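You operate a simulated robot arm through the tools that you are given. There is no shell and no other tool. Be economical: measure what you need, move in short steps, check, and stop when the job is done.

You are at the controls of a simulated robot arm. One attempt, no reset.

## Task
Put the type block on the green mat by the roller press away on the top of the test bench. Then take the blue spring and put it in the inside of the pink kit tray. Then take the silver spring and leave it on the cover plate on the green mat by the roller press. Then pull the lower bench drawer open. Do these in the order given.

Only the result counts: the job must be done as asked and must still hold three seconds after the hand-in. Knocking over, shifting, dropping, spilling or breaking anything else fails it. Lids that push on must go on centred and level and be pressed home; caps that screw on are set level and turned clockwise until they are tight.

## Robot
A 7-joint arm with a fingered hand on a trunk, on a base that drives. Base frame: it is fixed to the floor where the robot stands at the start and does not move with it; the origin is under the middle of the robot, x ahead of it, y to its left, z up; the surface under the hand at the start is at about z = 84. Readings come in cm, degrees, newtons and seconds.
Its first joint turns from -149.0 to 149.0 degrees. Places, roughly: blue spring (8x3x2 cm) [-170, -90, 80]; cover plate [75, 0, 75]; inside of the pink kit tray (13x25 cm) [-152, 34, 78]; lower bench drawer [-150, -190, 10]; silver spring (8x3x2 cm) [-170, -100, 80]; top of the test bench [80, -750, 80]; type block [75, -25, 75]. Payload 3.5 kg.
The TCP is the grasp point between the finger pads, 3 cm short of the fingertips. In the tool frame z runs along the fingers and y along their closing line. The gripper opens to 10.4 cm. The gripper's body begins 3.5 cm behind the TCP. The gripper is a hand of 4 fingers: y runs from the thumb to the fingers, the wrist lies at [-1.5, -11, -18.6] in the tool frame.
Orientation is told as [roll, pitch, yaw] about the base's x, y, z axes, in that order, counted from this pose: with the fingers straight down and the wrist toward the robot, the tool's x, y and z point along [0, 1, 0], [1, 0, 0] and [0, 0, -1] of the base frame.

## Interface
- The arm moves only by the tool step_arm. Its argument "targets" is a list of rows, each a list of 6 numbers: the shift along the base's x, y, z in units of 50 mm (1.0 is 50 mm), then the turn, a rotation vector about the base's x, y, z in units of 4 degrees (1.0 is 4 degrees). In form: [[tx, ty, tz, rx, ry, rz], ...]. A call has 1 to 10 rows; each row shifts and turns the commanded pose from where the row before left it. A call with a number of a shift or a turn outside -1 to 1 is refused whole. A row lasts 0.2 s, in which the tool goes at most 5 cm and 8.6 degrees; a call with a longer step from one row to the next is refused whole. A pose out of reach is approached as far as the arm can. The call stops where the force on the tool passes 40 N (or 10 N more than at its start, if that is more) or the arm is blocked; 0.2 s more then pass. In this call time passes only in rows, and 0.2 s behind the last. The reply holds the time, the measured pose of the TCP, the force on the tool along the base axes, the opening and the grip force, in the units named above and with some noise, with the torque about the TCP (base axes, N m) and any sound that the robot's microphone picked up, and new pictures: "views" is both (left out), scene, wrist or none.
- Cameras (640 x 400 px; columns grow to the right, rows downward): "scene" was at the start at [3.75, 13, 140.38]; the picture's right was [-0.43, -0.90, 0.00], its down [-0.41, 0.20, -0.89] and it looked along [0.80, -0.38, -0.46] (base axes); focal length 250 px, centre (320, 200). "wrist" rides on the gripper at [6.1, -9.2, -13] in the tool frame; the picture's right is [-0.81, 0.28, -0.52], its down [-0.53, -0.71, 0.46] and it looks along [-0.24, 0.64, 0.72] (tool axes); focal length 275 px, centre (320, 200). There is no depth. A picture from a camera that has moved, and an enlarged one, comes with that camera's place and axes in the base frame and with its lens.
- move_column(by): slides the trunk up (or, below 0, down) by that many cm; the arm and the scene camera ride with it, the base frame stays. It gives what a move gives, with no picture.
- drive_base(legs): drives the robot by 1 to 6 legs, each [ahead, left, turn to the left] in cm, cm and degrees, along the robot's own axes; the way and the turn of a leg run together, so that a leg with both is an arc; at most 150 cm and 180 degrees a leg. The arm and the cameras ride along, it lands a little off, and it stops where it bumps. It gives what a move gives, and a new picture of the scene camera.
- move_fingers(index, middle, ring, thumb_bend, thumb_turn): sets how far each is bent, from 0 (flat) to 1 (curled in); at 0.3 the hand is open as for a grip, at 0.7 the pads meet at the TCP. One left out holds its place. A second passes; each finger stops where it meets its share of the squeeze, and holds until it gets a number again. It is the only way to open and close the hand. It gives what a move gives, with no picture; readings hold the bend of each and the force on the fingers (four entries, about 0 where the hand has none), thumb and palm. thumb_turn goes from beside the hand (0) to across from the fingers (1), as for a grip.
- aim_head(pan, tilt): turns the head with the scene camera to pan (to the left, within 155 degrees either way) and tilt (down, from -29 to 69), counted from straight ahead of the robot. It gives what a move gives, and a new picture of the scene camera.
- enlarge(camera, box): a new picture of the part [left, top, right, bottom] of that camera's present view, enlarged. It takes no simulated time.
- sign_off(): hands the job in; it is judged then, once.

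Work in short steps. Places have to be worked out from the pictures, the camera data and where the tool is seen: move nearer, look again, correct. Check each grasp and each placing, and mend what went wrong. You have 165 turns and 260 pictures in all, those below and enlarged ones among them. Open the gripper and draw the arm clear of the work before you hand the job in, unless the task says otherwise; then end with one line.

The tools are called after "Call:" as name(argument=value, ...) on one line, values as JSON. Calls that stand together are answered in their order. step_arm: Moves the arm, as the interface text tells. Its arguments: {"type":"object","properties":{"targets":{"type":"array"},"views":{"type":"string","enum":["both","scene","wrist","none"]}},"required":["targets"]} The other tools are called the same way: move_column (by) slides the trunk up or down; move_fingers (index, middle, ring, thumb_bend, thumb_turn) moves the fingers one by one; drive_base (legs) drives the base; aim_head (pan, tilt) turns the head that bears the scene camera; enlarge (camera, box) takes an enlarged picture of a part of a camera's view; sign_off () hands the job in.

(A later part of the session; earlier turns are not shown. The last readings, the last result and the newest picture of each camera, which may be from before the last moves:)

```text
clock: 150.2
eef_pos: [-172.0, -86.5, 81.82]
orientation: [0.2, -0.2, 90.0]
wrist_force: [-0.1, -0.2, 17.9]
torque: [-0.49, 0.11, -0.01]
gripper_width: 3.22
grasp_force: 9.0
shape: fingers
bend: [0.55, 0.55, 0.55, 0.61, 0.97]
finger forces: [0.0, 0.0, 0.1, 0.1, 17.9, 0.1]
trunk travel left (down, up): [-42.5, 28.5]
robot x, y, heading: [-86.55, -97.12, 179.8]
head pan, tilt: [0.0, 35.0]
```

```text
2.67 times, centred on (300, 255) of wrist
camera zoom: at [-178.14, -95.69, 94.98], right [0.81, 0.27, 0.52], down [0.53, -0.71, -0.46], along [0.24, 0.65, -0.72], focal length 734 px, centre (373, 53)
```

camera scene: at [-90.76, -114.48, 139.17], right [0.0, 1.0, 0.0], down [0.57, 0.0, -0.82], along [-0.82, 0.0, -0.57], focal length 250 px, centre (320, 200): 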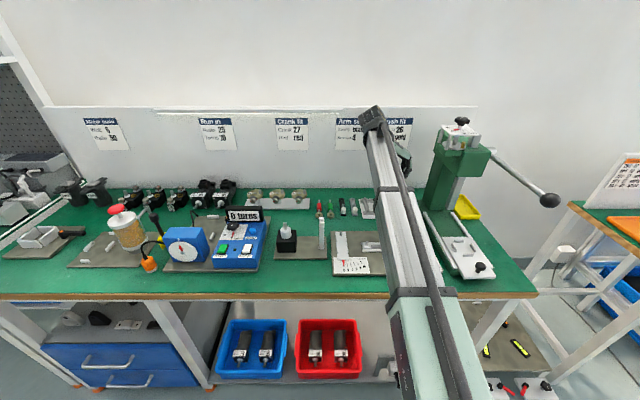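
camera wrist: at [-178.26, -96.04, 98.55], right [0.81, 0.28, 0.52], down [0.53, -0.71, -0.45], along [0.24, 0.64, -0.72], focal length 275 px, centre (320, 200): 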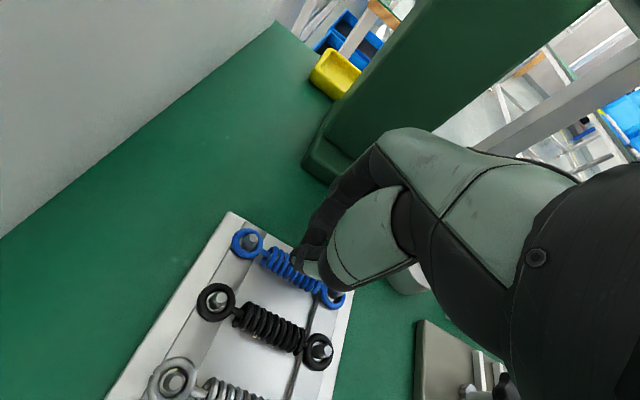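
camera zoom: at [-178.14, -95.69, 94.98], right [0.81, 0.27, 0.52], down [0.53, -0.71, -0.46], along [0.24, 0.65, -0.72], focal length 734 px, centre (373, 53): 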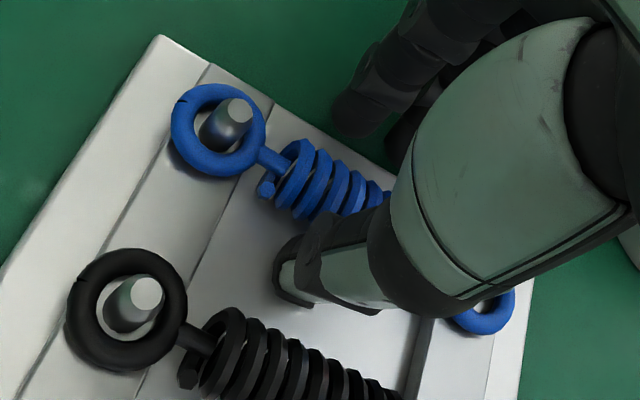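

The thumb tip rests on the plate at about z 81.85. I lift 2 mm, close to light contact, then check height again before squeezing.

Call:
step_arm(targets=[[0, 0, 0.06, 0, 0, 0]], views="none")

Call:
move_fingers(index=0.65, middle=0.65, ring=0.65, thumb_bend=0.66)

Call:
step_arm(targets=[[0, 0, -0.05, 0, 0, 0], [0, 0, -0.04, 0, 0, 0]], views="none")

```text
clock: 150.6
eef_pos: [-171.98, -86.57, 81.86]
orientation: [-0.1, 0.1, 90.0]
wrist_force: [0.7, -0.3, 5.8]
torque: [-0.14, 0.08, -0.01]
gripper_width: 3.19
grasp_force: 2.8
shape: fingers
bend: [0.55, 0.55, 0.55, 0.61, 0.97]
finger forces: [0.0, 0.0, 0.1, 0.0, 6.2, 0.0]
trunk travel left (down, up): [-42.5, 28.5]
robot x, y, heading: [-86.48, -97.44, 179.9]
head pan, tilt: [0.0, 35.0]
```

```text
clock: 151.6
eef_pos: [-172.0, -86.47, 81.88]
orientation: [0.0, 0.0, 90.0]
wrist_force: [0.7, 6.3, 3.3]
torque: [0.29, -0.06, 0.15]
gripper_width: 1.6
grasp_force: 6.4
shape: fingers
bend: [0.64, 0.6, 0.63, 0.64, 0.97]
finger forces: [0.7, 8.1, 2.3, 0.0, 1.4, 0.0]
trunk travel left (down, up): [-42.5, 28.5]
robot x, y, heading: [-86.57, -97.48, 179.9]
head pan, tilt: [0.0, 35.0]
```

```text
clock: 152.2
eef_pos: [-172.02, -86.44, 81.83]
orientation: [0.3, -0.1, 90.0]
wrist_force: [-1.5, 8.5, 28.7]
torque: [0.56, -0.1, 0.24]
gripper_width: 1.56
grasp_force: 18.4
shape: fingers
bend: [0.64, 0.6, 0.63, 0.64, 0.97]
finger forces: [6.6, 15.8, 5.6, 0.1, 8.4, 0.0]
trunk travel left (down, up): [-42.5, 28.5]
robot x, y, heading: [-86.7, -97.78, 179.9]
head pan, tilt: [0.0, 35.0]
```

The tips are on the plate now. I ease up 2.5 mm, shift 2 mm to +y, and squeeze.

Call:
step_arm(targets=[[0, 0.04, 0.07, 0, 0, 0]], views="none")

Call:
move_fingers(index=0.7, middle=0.7, ring=0.7, thumb_bend=0.74)

Call:
enlarge(camera="wrist", box=[180, 180, 420, 330])

```text
clock: 152.6
eef_pos: [-172.04, -86.42, 81.89]
orientation: [0.1, 0.1, 90.0]
wrist_force: [-3.6, 5.3, 17.5]
torque: [0.39, 0.03, 0.22]
gripper_width: 1.57
grasp_force: 12.8
shape: fingers
bend: [0.65, 0.6, 0.64, 0.64, 0.97]
finger forces: [4.9, 11.9, 3.5, 0.0, 5.6, 0.0]
trunk travel left (down, up): [-42.5, 28.5]
robot x, y, heading: [-86.29, -97.63, 180.1]
head pan, tilt: [0.0, 35.0]
```

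```text
clock: 153.6
eef_pos: [-172.03, -86.3, 81.74]
orientation: [0.0, 0.0, 90.0]
wrist_force: [-2.5, 5.5, 11.8]
torque: [0.44, -0.1, 0.37]
gripper_width: 1.35
grasp_force: 19.5
shape: fingers
bend: [0.66, 0.61, 0.66, 0.65, 0.97]
finger forces: [2.6, 19.3, 5.9, 0.0, 10.8, 0.0]
trunk travel left (down, up): [-42.5, 28.5]
robot x, y, heading: [-86.65, -96.96, 180.0]
head pan, tilt: [0.0, 35.0]
```

```text
2.67 times, centred on (300, 255) of wrist
camera zoom: at [-178.18, -95.48, 94.96], right [0.81, 0.27, 0.52], down [0.53, -0.71, -0.46], along [0.24, 0.64, -0.72], focal length 734 px, centre (373, 53)
```

zoom: 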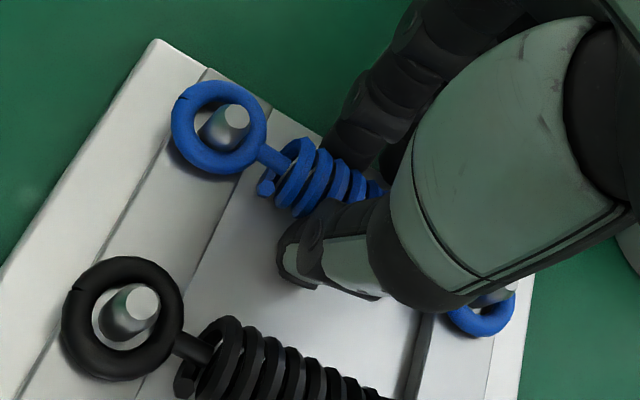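

The grip is 1.35 cm wide and holding firm. I lift slowly.

Call:
step_arm(targets=[[0, 0, 0.1, 0, 0, 0], [0, 0, 0.1, 0, 0, 0], [0, 0, 0.15, 0, 0, 0], [0, 0, 0.2, 0, 0, 0]], views="wrist")

```text
clock: 154.6
eef_pos: [-172.11, -86.2, 84.42]
orientation: [-0.1, 0.0, 90.0]
wrist_force: [0.6, 0.1, -0.3]
torque: [-0.01, -0.01, -0.02]
gripper_width: 1.36
grasp_force: 8.0
shape: fingers
bend: [0.65, 0.68, 0.69, 0.67, 0.96]
finger forces: [5.6, 1.8, 0.7, 0.0, 8.2, 0.0]
trunk travel left (down, up): [-42.5, 28.5]
robot x, y, heading: [-86.41, -97.35, 179.9]
head pan, tilt: [0.0, 35.0]
camera wrist: at [-178.25, -95.46, 97.64], right [0.81, 0.27, 0.52], down [0.53, -0.71, -0.45], along [0.24, 0.64, -0.72], focal length 275 px, centre (320, 200)
```

wrist: 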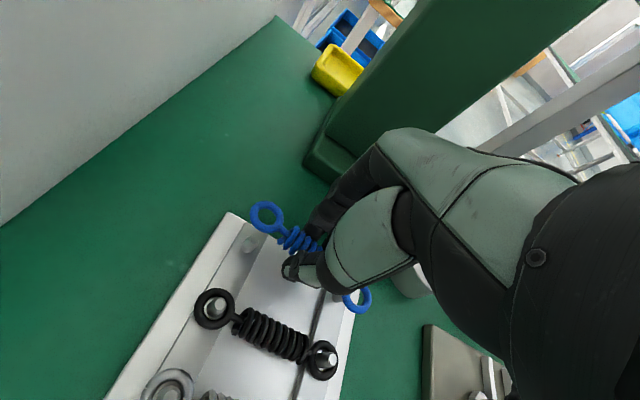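

The blue spring came off its pegs and is held. I tighten the grip and lift more.

Call:
move_fingers(index=0.74, middle=0.74, ring=0.74, thumb_bend=0.74)

Call:
step_arm(targets=[[0, 0, 0.3, 0, 0, 0], [0, 0, 0.6, 0, 0, 0], [0, 0, 0.8, 0, 0, 0], [0, 0, 0.8, 0, 0, 0], [0, 0, 0.8, 0, 0, 0]], views="wrist")

Call:
enlarge(camera="wrist", box=[220, 180, 420, 305])

```text
clock: 155.6
eef_pos: [-172.19, -86.34, 84.62]
orientation: [0.0, 0.0, 90.0]
wrist_force: [0.6, 0.0, -1.1]
torque: [0.03, -0.01, -0.01]
gripper_width: 1.29
grasp_force: 12.9
shape: fingers
bend: [0.73, 0.73, 0.74, 0.65, 0.95]
finger forces: [9.4, 2.5, 0.6, 0.1, 12.3, 0.0]
trunk travel left (down, up): [-42.5, 28.5]
robot x, y, heading: [-86.38, -97.76, 180.0]
head pan, tilt: [0.0, 35.0]
```

```text
clock: 156.8
eef_pos: [-172.1, -86.31, 101.15]
orientation: [-0.1, 0.0, 90.0]
wrist_force: [0.0, -0.2, -0.9]
torque: [-0.02, 0.02, 0.03]
gripper_width: 1.28
grasp_force: 12.7
shape: fingers
bend: [0.73, 0.73, 0.74, 0.65, 0.95]
finger forces: [9.4, 2.6, 0.7, 0.1, 12.4, 0.0]
trunk travel left (down, up): [-42.5, 28.5]
robot x, y, heading: [-86.6, -97.82, 179.6]
head pan, tilt: [0.0, 35.0]
camera wrist: at [-178.23, -95.49, 114.28], right [0.81, 0.28, 0.52], down [0.53, -0.71, -0.45], along [0.24, 0.64, -0.72], focal length 275 px, centre (320, 200)
```

wrist: 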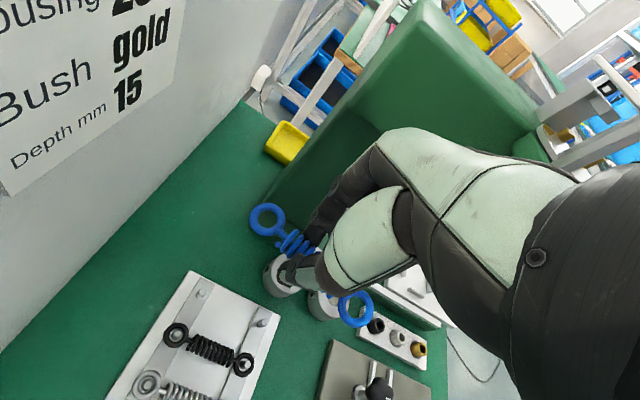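

```text
3.20 times, centred on (320, 242) of wrist
camera zoom: at [-178.23, -95.49, 114.28], right [0.81, 0.28, 0.52], down [0.53, -0.71, -0.45], along [0.24, 0.64, -0.72], focal length 881 px, centre (320, 64)
```

zoom: 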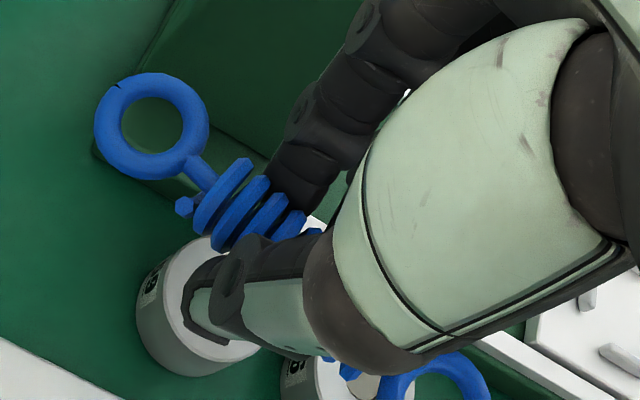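

The blue spring is held securely. I draw the arm back and up, back the base off, and drive to the right towards the kit trays.

Call:
step_arm(targets=[[0.3, 0, 0.8, 0, 0, 0], [0.6, 0, 0.6, 0, 0, 0], [0.9, 0, 0.3, 0, 0, 0], [0.9, 0, 0, 0, 0, 0], [0.9, 0, 0, 0, 0, 0], [0.9, 0, 0, 0, 0, 0], [0.9, 0, 0, 0, 0, 0], [0.6, 0, 0, 0, 0, 0]], views="none")

Call:
drive_base(legs=[[-35, 0, 0], [0, -125, 0]])

Call:
enlarge(camera="wrist", box=[0, 0, 640, 400])

```text
clock: 158.6
eef_pos: [-142.55, -85.17, 108.59]
orientation: [0.3, -0.1, 90.1]
wrist_force: [0.8, 0.3, -0.7]
torque: [-0.02, 0.0, 0.0]
gripper_width: 1.3
grasp_force: 13.6
shape: fingers
bend: [0.73, 0.73, 0.74, 0.65, 0.95]
finger forces: [9.4, 2.7, 0.8, 0.0, 12.4, 0.0]
out of reach, approached as far as the arm can: row 7, 8
trunk travel left (down, up): [-42.5, 28.5]
robot x, y, heading: [-86.34, -97.52, 180.0]
head pan, tilt: [0.0, 35.0]
```

```text
clock: 166.8
eef_pos: [-108.14, 40.09, 108.68]
orientation: [0.3, 0.0, 90.6]
wrist_force: [0.2, -0.8, -0.4]
torque: [0.01, 0.0, -0.02]
gripper_width: 1.27
grasp_force: 12.9
shape: fingers
bend: [0.73, 0.73, 0.74, 0.65, 0.95]
finger forces: [9.3, 2.7, 0.6, 0.0, 12.4, 0.0]
trunk travel left (down, up): [-42.5, 28.5]
robot x, y, heading: [-51.87, 28.42, -179.8]
head pan, tilt: [0.0, 35.0]
camera scene: at [-56.02, 11.11, 139.16], right [-0.01, 1.0, 0.0], down [0.57, 0.0, -0.82], along [-0.82, 0.0, -0.57], focal length 250 px, centre (320, 200)
```

scene: 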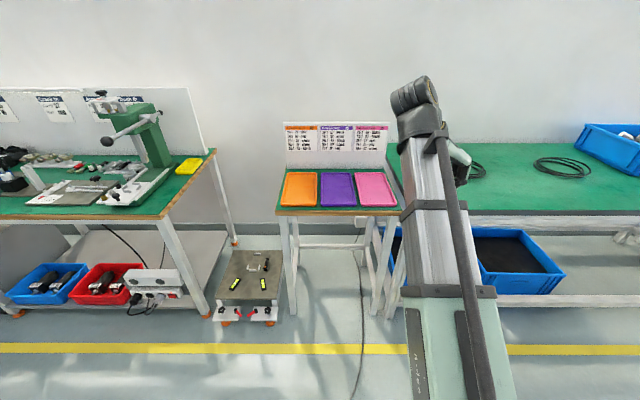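

```text
1.00 times, centred on (320, 200) of wrist (not enlarged: the box is as wide or as high as the picture)
camera zoom: at [-114.14, 30.85, 121.65], right [0.81, 0.28, 0.51], down [0.54, -0.71, -0.46], along [0.23, 0.65, -0.72], focal length 275 px, centre (320, 200)
```

zoom: 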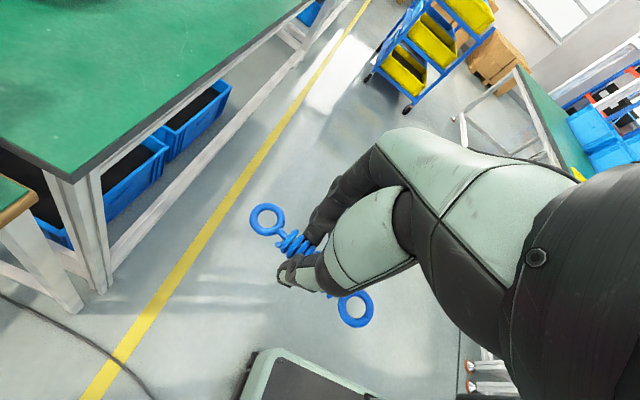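

The pink tray's inside is centred near [-152,36.6,78], long side along x like the spring. I drive 27 cm ahead and look at it with the wrist camera.

Call:
drive_base(legs=[[27, 0, -0.2]])

Call:
enlarge(camera="wrist", box=[0, 0, 640, 400])

```text
clock: 168.8
eef_pos: [-135.25, 40.21, 108.68]
orientation: [0.3, 0.0, 90.3]
wrist_force: [0.3, -0.3, -0.9]
torque: [0.0, 0.01, 0.0]
gripper_width: 1.26
grasp_force: 12.7
shape: fingers
bend: [0.73, 0.73, 0.74, 0.65, 0.95]
finger forces: [9.3, 2.7, 0.7, 0.0, 12.4, 0.0]
trunk travel left (down, up): [-42.5, 28.5]
robot x, y, heading: [-79.15, 28.23, -180.2]
head pan, tilt: [0.0, 35.0]
camera scene: at [-83.26, 11.06, 139.16], right [0.0, 1.0, 0.0], down [0.57, 0.0, -0.82], along [-0.82, 0.0, -0.57], focal length 250 px, centre (320, 200)
```

scene: 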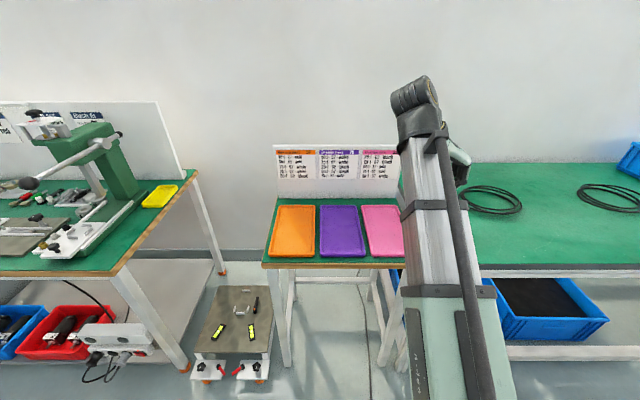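

```text
1.00 times, centred on (320, 200) of wrist (not enlarged: the box is as wide or as high as the picture)
camera zoom: at [-141.29, 31.07, 121.65], right [0.81, 0.28, 0.51], down [0.53, -0.71, -0.46], along [0.24, 0.65, -0.72], focal length 275 px, centre (320, 200)
```

zoom: 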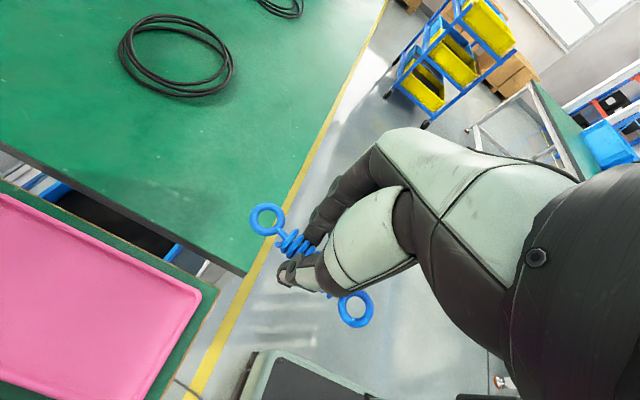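

The pink tray spans about y 28–42 and x -139 to -165, centre about [-152,35.3]. I move above its centre and come down to z 92.

Call:
step_arm(targets=[[-0.7, -0.2, 0, 0, 0, 0], [-0.7, -0.2, -0.2, 0, 0, 0], [-0.7, -0.2, -0.5, 0, 0, 0], [-0.7, -0.2, -0.6, 0, 0, 0], [-0.5, -0.2, -0.7, 0, 0, 0], [0, 0, -0.7, 0, 0, 0], [0, 0, -0.6, 0, 0, 0]])

```text
clock: 170.4
eef_pos: [-151.72, 35.37, 92.04]
orientation: [0.3, -0.1, 90.3]
wrist_force: [-1.2, 0.0, -1.0]
torque: [-0.01, 0.0, 0.0]
gripper_width: 1.28
grasp_force: 12.5
shape: fingers
bend: [0.73, 0.73, 0.74, 0.65, 0.95]
finger forces: [9.3, 2.7, 0.7, 0.0, 12.4, 0.0]
trunk travel left (down, up): [-42.5, 28.5]
robot x, y, heading: [-78.75, 28.29, -180.2]
head pan, tilt: [0.0, 35.0]
camera scene: at [-83.26, 11.06, 139.17], right [0.0, 1.0, 0.0], down [0.57, 0.0, -0.82], along [-0.82, 0.0, -0.57], focal length 250 px, centre (320, 200)
camera wrist: at [-157.71, 26.1, 105.06], right [0.81, 0.28, 0.51], down [0.53, -0.71, -0.46], along [0.24, 0.65, -0.72], focal length 275 px, centre (320, 200)
```

scene: 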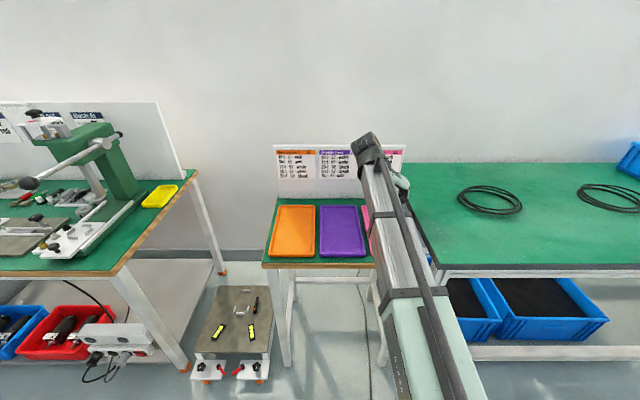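
wrist: 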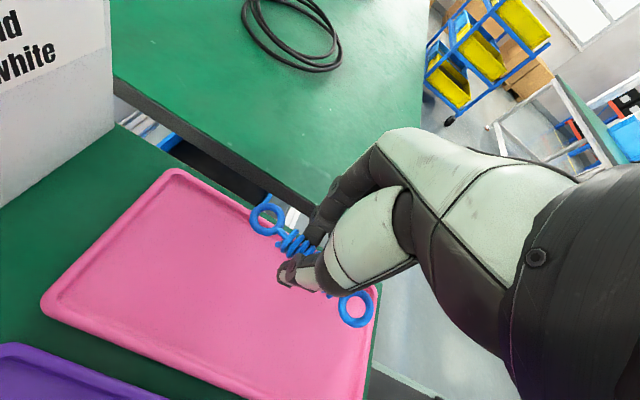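

The point below the TCP lies mid-tray. I go down to about z 83 and then in small steps.

Call:
step_arm(targets=[[0, 0, -0.7, 0, 0, 0], [0, 0, -0.6, 0, 0, 0], [0, 0, -0.4, 0, 0, 0], [0, 0, -0.1, 0, 0, 0]], views="wrist")

```text
clock: 171.4
eef_pos: [-151.92, 35.36, 83.01]
orientation: [0.3, -0.1, 90.2]
wrist_force: [0.1, -0.1, -0.9]
torque: [0.02, 0.0, 0.0]
gripper_width: 1.28
grasp_force: 12.2
shape: fingers
bend: [0.73, 0.73, 0.74, 0.65, 0.95]
finger forces: [9.4, 2.7, 0.8, 0.1, 12.5, 0.1]
trunk travel left (down, up): [-42.5, 28.5]
robot x, y, heading: [-78.73, 27.89, -180.0]
head pan, tilt: [0.0, 35.0]
camera wrist: at [-157.82, 26.05, 96.09], right [0.81, 0.28, 0.51], down [0.53, -0.71, -0.46], along [0.24, 0.65, -0.72], focal length 275 px, centre (320, 200)
```

wrist: 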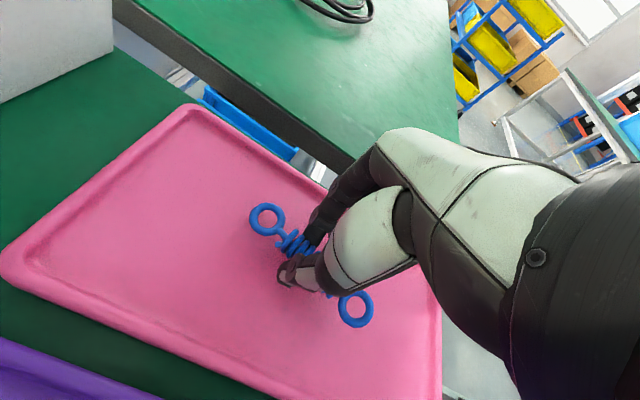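

The spring hangs over the middle of the tray. I keep lowering in small steps.

Call:
step_arm(targets=[[0, 0, -0.06, 0, 0, 0], [0, 0, -0.06, 0, 0, 0], [0, 0, -0.06, 0, 0, 0]], views="none")

Call:
step_arm(targets=[[0, 0, -0.05, 0, 0, 0], [0, 0, -0.05, 0, 0, 0]], views="none")

Call:
step_arm(targets=[[0, 0, -0.05, 0, 0, 0], [0, 0, -0.05, 0, 0, 0]], views="wrist")

```text
clock: 172.2
eef_pos: [-151.76, 35.32, 82.08]
orientation: [0.3, -0.2, 90.3]
wrist_force: [-0.3, 0.7, -0.4]
torque: [0.02, -0.01, -0.02]
gripper_width: 1.28
grasp_force: 11.9
shape: fingers
bend: [0.73, 0.73, 0.74, 0.65, 0.95]
finger forces: [9.2, 2.6, 0.7, 0.0, 12.3, 0.0]
trunk travel left (down, up): [-42.5, 28.5]
robot x, y, heading: [-78.85, 28.36, -179.8]
head pan, tilt: [0.0, 35.0]
```

```text
clock: 172.8
eef_pos: [-151.75, 35.4, 81.98]
orientation: [0.6, -0.1, 90.3]
wrist_force: [-0.6, -1.9, 24.3]
torque: [-0.57, 0.22, 0.0]
gripper_width: 1.28
grasp_force: 24.9
shape: fingers
bend: [0.73, 0.73, 0.74, 0.66, 0.95]
finger forces: [9.5, 2.9, 0.6, 0.0, 36.9, 0.0]
trunk travel left (down, up): [-42.5, 28.5]
robot x, y, heading: [-78.89, 28.0, -180.1]
head pan, tilt: [0.0, 35.0]
```

```text
clock: 173.2
eef_pos: [-151.77, 35.22, 81.9]
orientation: [0.8, -0.4, 90.3]
wrist_force: [0.6, -1.4, 22.8]
torque: [-0.54, 0.15, 0.0]
gripper_width: 1.27
grasp_force: 24.6
shape: fingers
bend: [0.73, 0.73, 0.74, 0.67, 0.95]
finger forces: [9.2, 3.2, 0.7, 0.1, 35.5, 0.1]
trunk travel left (down, up): [-42.5, 28.5]
robot x, y, heading: [-79.07, 28.12, -180.0]
head pan, tilt: [0.0, 35.0]
stopped in row 2: the force on the tool passed its limit at 43 N (the readings are from after the stop); the commanded pose is now the measured one
camera wrist: at [-157.7, 26.04, 95.05], right [0.82, 0.28, 0.51], down [0.53, -0.71, -0.47], along [0.23, 0.65, -0.72], focal length 275 px, centre (320, 200)
```

wrist: 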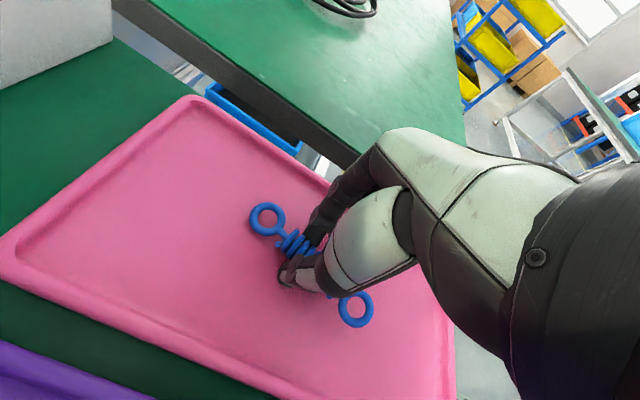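

Contact: the thumb tip is on the tray floor, so the spring is within a few millimetres of it. I ease up 1 mm and open gently.

Call:
step_arm(targets=[[0, 0, 0.02, 0, 0, 0]], views="none")

Call:
move_fingers(index=0.58, middle=0.58, ring=0.58)

Call:
step_arm(targets=[[0, 0, 0.1, 0, 0, 0]], views="wrist")

```text
clock: 173.6
eef_pos: [-151.89, 35.27, 81.83]
orientation: [0.6, -0.2, 90.3]
wrist_force: [-0.2, -0.8, 25.2]
torque: [-0.55, 0.16, 0.01]
gripper_width: 1.25
grasp_force: 25.6
shape: fingers
bend: [0.73, 0.73, 0.74, 0.67, 0.95]
finger forces: [9.3, 3.2, 0.7, 0.0, 37.8, 0.1]
trunk travel left (down, up): [-42.5, 28.5]
robot x, y, heading: [-78.9, 28.19, -179.8]
head pan, tilt: [0.0, 35.0]
```

```text
clock: 174.6
eef_pos: [-151.73, 35.29, 81.85]
orientation: [0.7, -0.3, 90.3]
wrist_force: [-2.6, -9.8, 29.4]
torque: [0.22, 0.31, 0.1]
gripper_width: 1.27
grasp_force: 22.1
shape: fingers
bend: [0.62, 0.6, 0.57, 0.68, 0.97]
finger forces: [32.0, 5.5, 0.1, 0.0, 7.3, 0.1]
trunk travel left (down, up): [-42.5, 28.5]
robot x, y, heading: [-78.73, 27.69, -180.1]
head pan, tilt: [0.0, 35.0]
```

```text
clock: 175.0
eef_pos: [-151.79, 35.47, 82.01]
orientation: [0.4, -0.2, 90.1]
wrist_force: [0.1, -0.5, 1.1]
torque: [0.01, -0.05, -0.03]
gripper_width: 1.53
grasp_force: 3.5
shape: fingers
bend: [0.56, 0.57, 0.57, 0.73, 0.97]
finger forces: [1.4, 2.9, 0.0, 0.0, 2.1, 0.1]
trunk travel left (down, up): [-42.5, 28.5]
robot x, y, heading: [-78.74, 28.39, -180.2]
head pan, tilt: [0.0, 35.0]
camera wrist: at [-157.82, 26.17, 95.2], right [0.81, 0.28, 0.51], down [0.53, -0.71, -0.46], along [0.24, 0.65, -0.72], focal length 275 px, centre (320, 200)
```

wrist: 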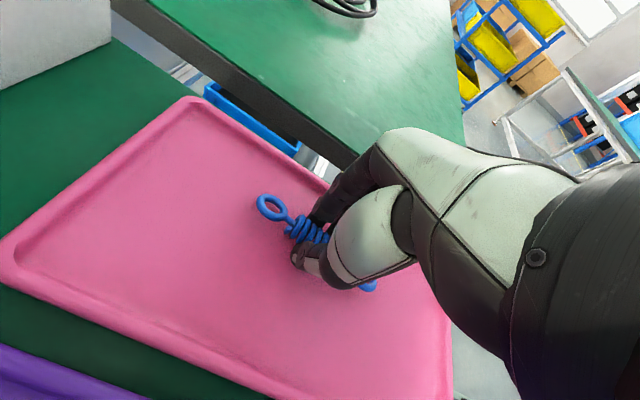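

The thumb follows while the fingers back off. I open the thumb now.

Call:
move_fingers(thumb_bend=0.55, index=0.5, middle=0.5, ring=0.5)

Call:
step_arm(targets=[[0, 0, 0.2, 0, 0, 0], [0, 0, 0.4, 0, 0, 0], [0, 0, 0.6, 0, 0, 0], [0, 0, 0.8, 0, 0, 0], [0, 0, 0.8, 0, 0, 0]], views="wrist")

```text
clock: 176.0
eef_pos: [-151.95, 35.27, 82.26]
orientation: [0.5, -0.2, 90.2]
wrist_force: [0.1, 0.2, 0.0]
torque: [0.01, -0.01, 0.0]
gripper_width: 4.49
grasp_force: 0.0
shape: fingers
bend: [0.5, 0.5, 0.5, 0.55, 0.97]
finger forces: [0.0, 0.0, 0.0, 0.0, 0.0, 0.2]
trunk travel left (down, up): [-42.5, 28.5]
robot x, y, heading: [-78.98, 28.34, -180.1]
head pan, tilt: [0.0, 35.0]
```

```text
clock: 177.2
eef_pos: [-151.82, 35.25, 96.29]
orientation: [0.5, -0.2, 90.3]
wrist_force: [-0.1, 0.6, -0.3]
torque: [-0.01, -0.01, 0.03]
gripper_width: 4.52
grasp_force: 0.1
shape: fingers
bend: [0.5, 0.5, 0.5, 0.55, 0.97]
finger forces: [0.1, 0.1, 0.0, 0.0, 0.1, 0.0]
trunk travel left (down, up): [-42.5, 28.5]
robot x, y, heading: [-78.48, 28.14, -180.0]
head pan, tilt: [0.0, 35.0]
camera wrist: at [-157.82, 26.03, 109.42], right [0.81, 0.28, 0.51], down [0.53, -0.71, -0.46], along [0.23, 0.65, -0.72], focal length 275 px, centre (320, 200)
```

wrist: 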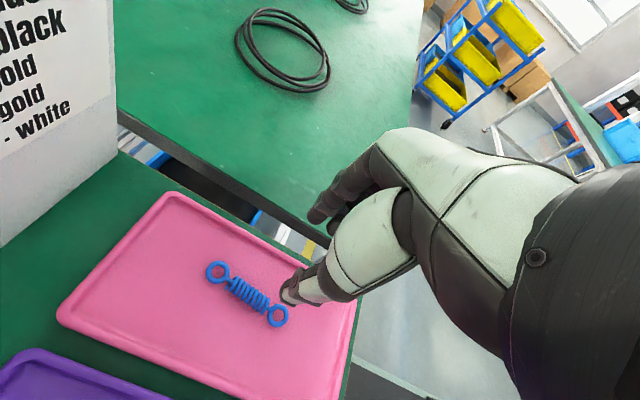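

The blue spring lies in the middle of the pink tray. Now for the silver spring: I draw the arm back and drive back to the spring bench.

Call:
step_arm(targets=[[0.3, 0, 0.8, 0, 0, 0], [0.6, 0, 0.6, 0, 0, 0], [0.8, 0, 0.4, 0, 0, 0], [0.8, 0, 0.4, 0, 0, 0], [0.6, 0, 0.2, 0, 0, 0]], views="none")

Call:
drive_base(legs=[[-27, 0, 0], [0, 135, 0]])

```text
clock: 178.4
eef_pos: [-137.14, 36.56, 107.12]
orientation: [1.0, -0.4, 90.7]
wrist_force: [-0.3, -0.5, 0.1]
torque: [-0.01, -0.01, 0.02]
gripper_width: 4.56
grasp_force: 0.0
shape: fingers
bend: [0.5, 0.5, 0.5, 0.55, 0.97]
finger forces: [0.0, 0.0, 0.1, 0.2, 0.1, 0.0]
out of reach, approached as far as the arm can: row 5
trunk travel left (down, up): [-42.5, 28.5]
robot x, y, heading: [-78.98, 27.91, -180.0]
head pan, tilt: [0.0, 35.0]
```

```text
clock: 186.7
eef_pos: [-109.22, -98.74, 107.12]
orientation: [1.0, -0.4, 91.3]
wrist_force: [0.0, 0.8, -0.5]
torque: [0.0, -0.01, -0.04]
gripper_width: 4.56
grasp_force: 0.0
shape: fingers
bend: [0.5, 0.5, 0.5, 0.55, 0.97]
finger forces: [0.0, 0.1, 0.0, 0.0, 0.1, 0.1]
trunk travel left (down, up): [-42.5, 28.5]
robot x, y, heading: [-51.2, -106.57, -179.4]
head pan, tilt: [0.0, 35.0]
camera scene: at [-55.07, -123.76, 139.16], right [-0.01, 1.0, 0.0], down [0.57, 0.01, -0.82], along [-0.82, -0.01, -0.57], focal length 250 px, centre (320, 200)
```

scene: 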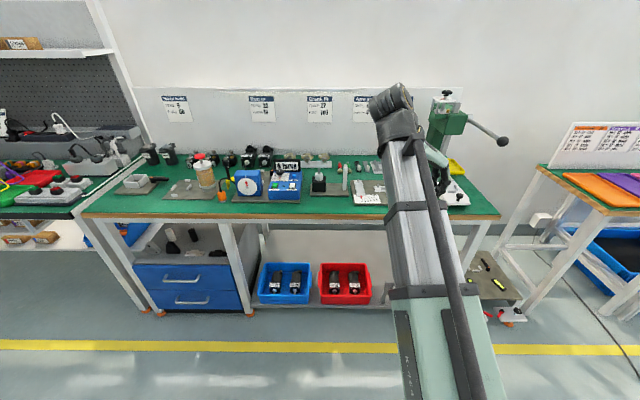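

I drive forward 35 cm with a small heading correction.

Call:
drive_base(legs=[[35, 0, -0.6]])

Call:
enlarge(camera="wrist", box=[0, 0, 640, 400])

```text
clock: 188.9
eef_pos: [-143.98, -98.22, 106.96]
orientation: [1.0, -0.4, 90.4]
wrist_force: [0.6, 0.6, 0.7]
torque: [0.01, 0.03, 0.01]
gripper_width: 4.53
grasp_force: 0.1
shape: fingers
bend: [0.5, 0.5, 0.5, 0.55, 0.97]
finger forces: [0.0, 0.0, 0.1, 0.1, 0.0, 0.0]
trunk travel left (down, up): [-42.5, 28.5]
robot x, y, heading: [-85.65, -107.06, 179.9]
head pan, tilt: [0.0, 35.0]
camera scene: at [-90.1, -123.85, 139.16], right [0.0, 1.0, 0.0], down [0.57, 0.0, -0.82], along [-0.82, 0.0, -0.57], focal length 250 px, centre (320, 200)
```

scene: 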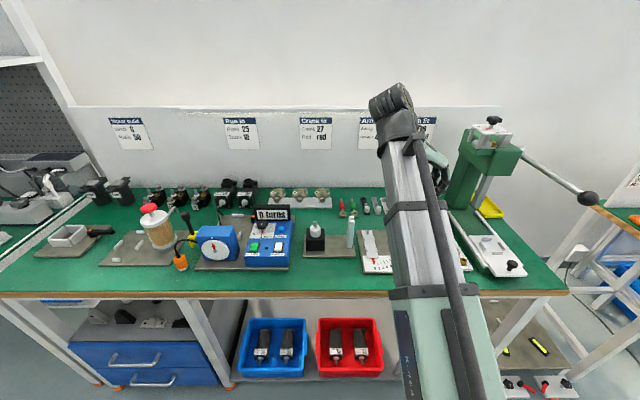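

```text
1.00 times, centred on (320, 200) of wrist (not enlarged: the box is as wide or as high as the picture)
camera zoom: at [-149.77, -107.49, 120.2], right [0.82, 0.28, 0.51], down [0.53, -0.7, -0.47], along [0.23, 0.65, -0.72], focal length 275 px, centre (320, 200)
```

zoom: 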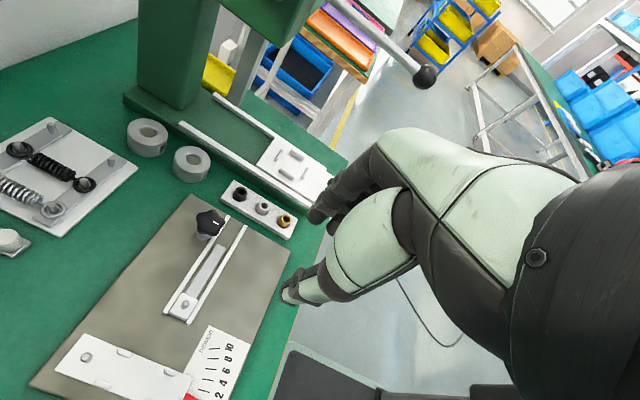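

I set the fingers to a narrow opening, square up the hand, and move above the silver spring at z 96.

Call:
move_fingers(index=0.58, middle=0.58, ring=0.58, thumb_bend=0.6)

Call:
step_arm(targets=[[-0.8, 0.1, 0.3, -0.25, 0.1, -0.1], [-0.8, 0.1, 0, 0, 0, 0], [-0.8, 0.1, 0, 0, 0, 0], [-0.8, 0.1, 0, 0, 0, 0], [-0.8, 0.1, -0.3, 0, 0, 0], [-0.8, 0.1, -0.5, 0, 0, 0], [-0.8, 0, -0.5, 0, 0, 0], [0, 0, -0.6, 0, 0, 0], [0, 0, -0.6, 0, 0, 0]], views="wrist")

```text
clock: 189.9
eef_pos: [-143.95, -98.08, 107.16]
orientation: [1.0, -0.4, 90.6]
wrist_force: [0.6, 0.5, 0.2]
torque: [-0.01, 0.02, 0.01]
gripper_width: 3.05
grasp_force: 0.1
shape: fingers
bend: [0.57, 0.57, 0.57, 0.6, 0.97]
finger forces: [0.0, 0.0, 0.0, 0.0, 0.0, 0.0]
trunk travel left (down, up): [-42.5, 28.5]
robot x, y, heading: [-85.62, -107.02, 180.1]
head pan, tilt: [0.0, 35.0]
```

```text
clock: 191.9
eef_pos: [-171.96, -95.11, 96.1]
orientation: [1.4, 0.6, 90.1]
wrist_force: [-0.3, 0.1, -0.2]
torque: [0.0, 0.03, 0.02]
gripper_width: 3.07
grasp_force: 0.0
shape: fingers
bend: [0.57, 0.57, 0.57, 0.6, 0.97]
finger forces: [0.1, 0.0, 0.1, 0.0, 0.1, 0.1]
trunk travel left (down, up): [-42.5, 28.5]
robot x, y, heading: [-85.67, -106.22, 179.7]
head pan, tilt: [0.0, 35.0]
camera wrist: at [-177.76, -104.14, 109.46], right [0.82, 0.28, 0.49], down [0.52, -0.72, -0.46], along [0.22, 0.64, -0.74], focal length 275 px, centre (320, 200)
```

wrist: 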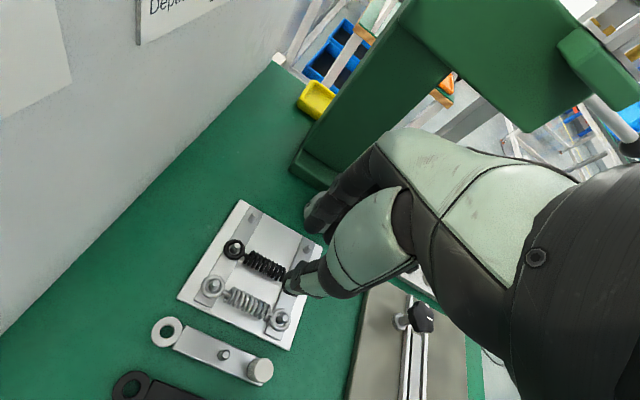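

The silver spring is centred at [-172.3,-95.8], as expected. I level the hand and come down to z 87 with the TCP about 0.5 cm to +y, as worked for the blue one.

Call:
step_arm(targets=[[0, 0, -0.4, 0.15, -0.35, 0], [-0.02, -0.02, -0.6, 0, 0, 0], [0, 0, -0.6, 0, 0, 0], [0, 0, -0.2, 0, 0, 0]], views="wrist")

Call:
enlarge(camera="wrist", box=[180, 180, 420, 330])

```text
clock: 192.9
eef_pos: [-172.08, -95.19, 87.17]
orientation: [0.0, 0.1, 90.0]
wrist_force: [0.2, 0.2, -0.2]
torque: [0.03, -0.03, 0.0]
gripper_width: 3.08
grasp_force: 0.1
shape: fingers
bend: [0.57, 0.57, 0.57, 0.6, 0.97]
finger forces: [0.1, 0.0, 0.0, 0.0, 0.0, 0.1]
trunk travel left (down, up): [-42.5, 28.5]
robot x, y, heading: [-85.55, -106.6, 179.9]
head pan, tilt: [0.0, 35.0]
camera wrist: at [-178.21, -104.42, 100.13], right [0.81, 0.28, 0.52], down [0.53, -0.71, -0.46], along [0.24, 0.65, -0.72], focal length 275 px, centre (320, 200)
```

wrist: 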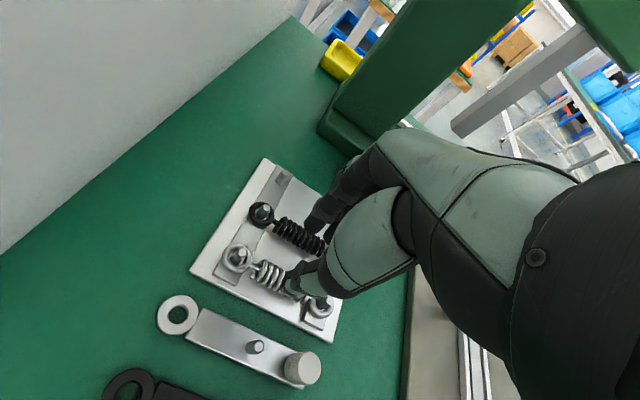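

```text
2.67 times, centred on (300, 255) of wrist
camera zoom: at [-178.21, -104.42, 100.13], right [0.81, 0.28, 0.52], down [0.53, -0.71, -0.46], along [0.24, 0.65, -0.72], focal length 734 px, centre (373, 53)
```

zoom: 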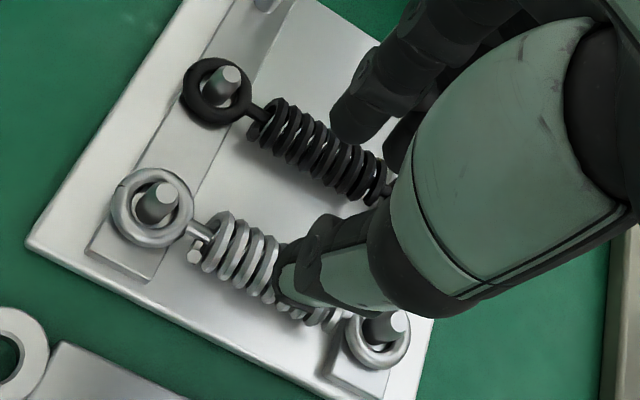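

The thumb would come down on the coil, so I open the thumb a little, close the fingers a little (the black spring is close), shift 2 mm, and go down to z 84.

Call:
move_fingers(index=0.61, middle=0.61, ring=0.61, thumb_bend=0.55)

Call:
step_arm(targets=[[0, -0.04, -0.2, 0, 0, 0], [0, 0, -0.2, 0, 0, 0], [0, 0, -0.2, 0, 0, 0]], views="none")

Call:
enlarge(camera="wrist", box=[180, 180, 420, 330])

```text
clock: 193.9
eef_pos: [-172.05, -95.32, 87.06]
orientation: [0.1, 0.0, 90.0]
wrist_force: [-0.7, -0.3, -0.3]
torque: [-0.02, -0.02, 0.0]
gripper_width: 3.13
grasp_force: 0.1
shape: fingers
bend: [0.61, 0.61, 0.61, 0.55, 0.97]
finger forces: [0.0, 0.0, 0.1, 0.0, 0.1, 0.0]
trunk travel left (down, up): [-42.5, 28.5]
robot x, y, heading: [-85.9, -106.89, 180.1]
head pan, tilt: [0.0, 35.0]
```

```text
clock: 194.7
eef_pos: [-171.97, -95.42, 83.98]
orientation: [0.0, 0.1, 90.2]
wrist_force: [-0.2, -0.2, 0.3]
torque: [-0.02, -0.02, 0.02]
gripper_width: 3.12
grasp_force: 0.0
shape: fingers
bend: [0.61, 0.61, 0.61, 0.55, 0.97]
finger forces: [0.0, 0.0, 0.0, 0.0, 0.0, 0.0]
trunk travel left (down, up): [-42.5, 28.5]
robot x, y, heading: [-85.56, -106.93, 180.1]
head pan, tilt: [0.0, 35.0]
```

```text
2.67 times, centred on (300, 255) of wrist
camera zoom: at [-178.15, -104.64, 97.12], right [0.81, 0.28, 0.52], down [0.53, -0.71, -0.46], along [0.24, 0.65, -0.72], focal length 734 px, centre (373, 53)
```

zoom: 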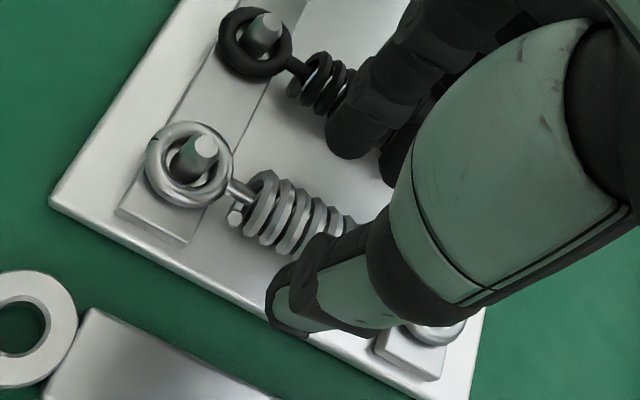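

The thumb is clear on the outside and the fingers are between silver and black. I lower to about z 82.2.

Call:
step_arm(targets=[[0, 0, -0.15, 0, 0, 0], [0, 0, -0.1, 0, 0, 0], [0, 0, -0.08, 0, 0, 0]], views="none")

Call:
enlarge(camera="wrist", box=[180, 180, 420, 330])

```text
clock: 195.5
eef_pos: [-172.0, -95.46, 82.42]
orientation: [0.1, -0.1, 90.1]
wrist_force: [0.6, 0.2, -0.1]
torque: [0.02, -0.03, -0.02]
gripper_width: 3.12
grasp_force: 0.1
shape: fingers
bend: [0.61, 0.61, 0.61, 0.55, 0.97]
finger forces: [0.1, 0.0, 0.0, 0.0, 0.0, 0.0]
trunk travel left (down, up): [-42.5, 28.5]
robot x, y, heading: [-85.61, -106.7, 180.0]
head pan, tilt: [0.0, 35.0]
```

```text
2.67 times, centred on (300, 255) of wrist
camera zoom: at [-178.13, -104.64, 95.49], right [0.81, 0.28, 0.52], down [0.53, -0.71, -0.46], along [0.24, 0.65, -0.72], focal length 734 px, centre (373, 53)
```

zoom: 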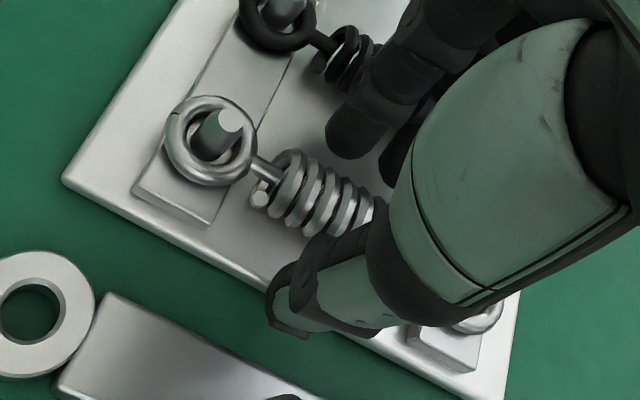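

I go a bit lower until light contact.

Call:
step_arm(targets=[[0, 0, -0.05, 0, 0, 0]], views="none")

Call:
step_arm(targets=[[0, 0, -0.05, 0, 0, 0]], views="none")

Call:
move_fingers(index=0.65, middle=0.65, ring=0.65, thumb_bend=0.64)

```text
clock: 195.9
eef_pos: [-172.03, -95.41, 82.12]
orientation: [0.0, 0.0, 90.0]
wrist_force: [0.8, 0.5, 2.0]
torque: [0.07, -0.08, -0.03]
gripper_width: 3.11
grasp_force: 1.0
shape: fingers
bend: [0.61, 0.61, 0.61, 0.55, 0.97]
finger forces: [0.0, 0.8, 1.0, 0.0, 0.1, 0.0]
trunk travel left (down, up): [-42.5, 28.5]
robot x, y, heading: [-85.79, -106.68, 180.2]
head pan, tilt: [0.0, 35.0]
```

```text
clock: 196.3
eef_pos: [-172.12, -95.4, 82.02]
orientation: [0.1, -0.1, 90.2]
wrist_force: [-1.1, 0.9, 12.8]
torque: [0.28, -0.31, 0.07]
gripper_width: 3.14
grasp_force: 7.6
shape: fingers
bend: [0.61, 0.62, 0.6, 0.55, 0.97]
finger forces: [0.0, 2.4, 10.8, 0.0, 0.0, 0.1]
trunk travel left (down, up): [-42.5, 28.5]
robot x, y, heading: [-85.65, -106.77, 179.7]
head pan, tilt: [0.0, 35.0]
```

```text
clock: 197.3
eef_pos: [-172.0, -95.44, 82.11]
orientation: [0.1, 0.0, 90.0]
wrist_force: [-0.9, 4.7, 13.1]
torque: [0.31, -0.37, 0.18]
gripper_width: 1.67
grasp_force: 7.7
shape: fingers
bend: [0.65, 0.65, 0.63, 0.63, 0.97]
finger forces: [0.5, 0.2, 13.4, 0.0, 0.6, 0.0]
trunk travel left (down, up): [-42.5, 28.5]
robot x, y, heading: [-85.88, -106.89, 180.1]
head pan, tilt: [0.0, 35.0]
```

The ring finger rests on the near peg pad. I ease up 1 mm, shift 6 mm towards -x, and squeeze.

Call:
step_arm(targets=[[0, 0, 0.05, 0, 0, 0], [-0.12, 0.02, 0, 0, 0, 0], [0, 0, -0.05, 0, 0, 0]], views="none")

Call:
move_fingers(index=0.7, middle=0.7, ring=0.7, thumb_bend=0.74)

Call:
enlarge(camera="wrist", box=[180, 180, 420, 330])

```text
clock: 198.1
eef_pos: [-172.73, -95.35, 81.85]
orientation: [0.0, -0.1, 90.1]
wrist_force: [1.3, -1.1, 0.2]
torque: [-0.03, -0.01, 0.0]
gripper_width: 1.66
grasp_force: 0.8
shape: fingers
bend: [0.65, 0.65, 0.65, 0.63, 0.98]
finger forces: [0.1, 0.0, 0.0, 0.0, 1.2, 0.0]
trunk travel left (down, up): [-42.5, 28.5]
robot x, y, heading: [-85.77, -107.08, 180.1]
head pan, tilt: [0.0, 35.0]
```

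```text
clock: 199.1
eef_pos: [-172.61, -95.27, 81.9]
orientation: [0.0, 0.0, 90.1]
wrist_force: [1.5, -2.6, -0.1]
torque: [-0.02, -0.09, 0.11]
gripper_width: 1.36
grasp_force: 9.2
shape: fingers
bend: [0.66, 0.67, 0.68, 0.65, 0.97]
finger forces: [3.4, 2.8, 1.4, 0.0, 9.5, 0.1]
trunk travel left (down, up): [-42.5, 28.5]
robot x, y, heading: [-86.19, -106.79, 179.9]
head pan, tilt: [0.0, 35.0]
```

```text
2.67 times, centred on (300, 255) of wrist
camera zoom: at [-178.77, -104.57, 95.03], right [0.81, 0.28, 0.52], down [0.53, -0.71, -0.46], along [0.24, 0.65, -0.72], focal length 734 px, centre (373, 53)
```

zoom: 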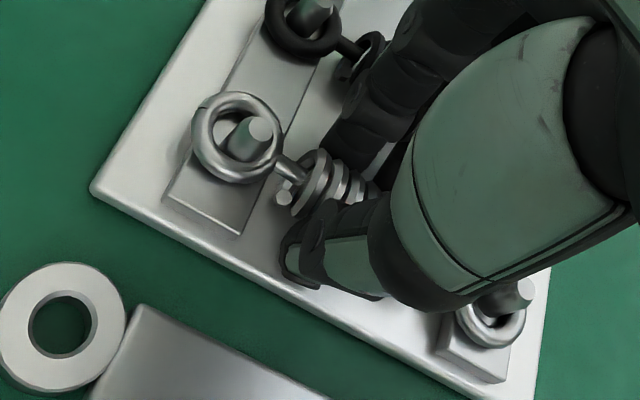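

The grip is balanced at 1.36 cm. I squeeze a little more and lift slowly.

Call:
move_fingers(index=0.73, middle=0.73, ring=0.73, thumb_bend=0.74)

Call:
step_arm(targets=[[0, 0, 0.1, 0, 0, 0], [0, 0, 0.1, 0, 0, 0], [0, 0, 0.15, 0, 0, 0], [0, 0, 0.2, 0, 0, 0]], views="wrist")

```text
clock: 200.1
eef_pos: [-172.62, -95.31, 81.95]
orientation: [-0.1, 0.0, 90.2]
wrist_force: [0.4, 7.2, 0.6]
torque: [0.09, -0.02, 0.27]
gripper_width: 1.27
grasp_force: 14.5
shape: fingers
bend: [0.72, 0.67, 0.72, 0.64, 0.97]
finger forces: [6.2, 5.9, 5.7, 0.1, 11.5, 0.0]
trunk travel left (down, up): [-42.5, 28.5]
robot x, y, heading: [-85.96, -106.62, 179.7]
head pan, tilt: [0.0, 35.0]
```

```text
clock: 201.1
eef_pos: [-172.68, -95.44, 84.71]
orientation: [0.0, 0.0, 90.3]
wrist_force: [-0.3, 0.8, -1.4]
torque: [0.0, 0.0, -0.02]
gripper_width: 1.29
grasp_force: 10.0
shape: fingers
bend: [0.72, 0.72, 0.73, 0.64, 0.96]
finger forces: [7.4, 2.9, 0.2, 0.1, 10.6, 0.0]
trunk travel left (down, up): [-42.5, 28.5]
robot x, y, heading: [-85.6, -106.8, 179.8]
head pan, tilt: [0.0, 35.0]
camera wrist: at [-178.76, -104.63, 97.8], right [0.81, 0.28, 0.52], down [0.53, -0.71, -0.46], along [0.24, 0.65, -0.72], focal length 275 px, centre (320, 200)
```

wrist: 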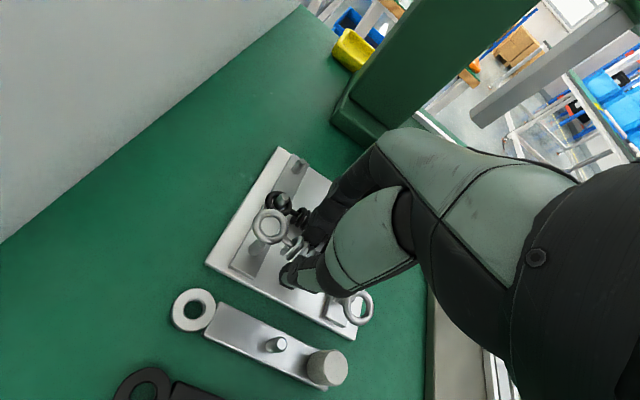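

The silver spring is off its pegs and held. I lift further and check.

Call:
step_arm(targets=[[0, 0, 0.3, 0, 0, 0], [0, 0, 0.6, 0, 0, 0], [0, 0, 0.8, 0, 0, 0], [0, 0, 0.8, 0, 0, 0], [0, 0, 0.8, 0, 0, 0]], views="wrist")

Call:
enlarge(camera="wrist", box=[180, 180, 420, 330])

```text
clock: 202.3
eef_pos: [-172.8, -95.32, 101.26]
orientation: [0.0, 0.0, 90.1]
wrist_force: [-0.6, 0.8, -1.5]
torque: [-0.01, 0.0, 0.01]
gripper_width: 1.31
grasp_force: 10.3
shape: fingers
bend: [0.72, 0.72, 0.73, 0.64, 0.96]
finger forces: [7.4, 2.9, 0.1, 0.0, 10.6, 0.0]
trunk travel left (down, up): [-42.5, 28.5]
robot x, y, heading: [-86.16, -107.16, 179.8]
head pan, tilt: [0.0, 35.0]
camera wrist: at [-178.84, -104.48, 114.3], right [0.81, 0.28, 0.52], down [0.53, -0.71, -0.46], along [0.24, 0.65, -0.72], focal length 275 px, centre (320, 200)
```

wrist: 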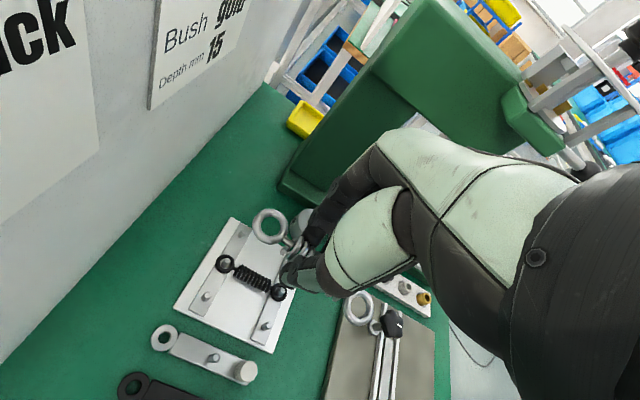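

```text
2.67 times, centred on (300, 255) of wrist
camera zoom: at [-178.84, -104.48, 114.3], right [0.81, 0.28, 0.52], down [0.53, -0.71, -0.46], along [0.24, 0.65, -0.72], focal length 734 px, centre (373, 53)
```

zoom: 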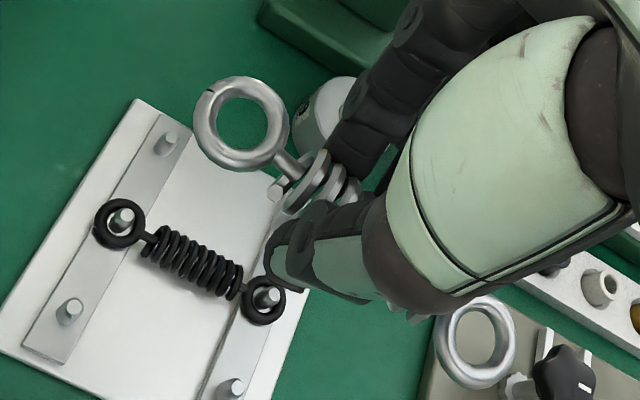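

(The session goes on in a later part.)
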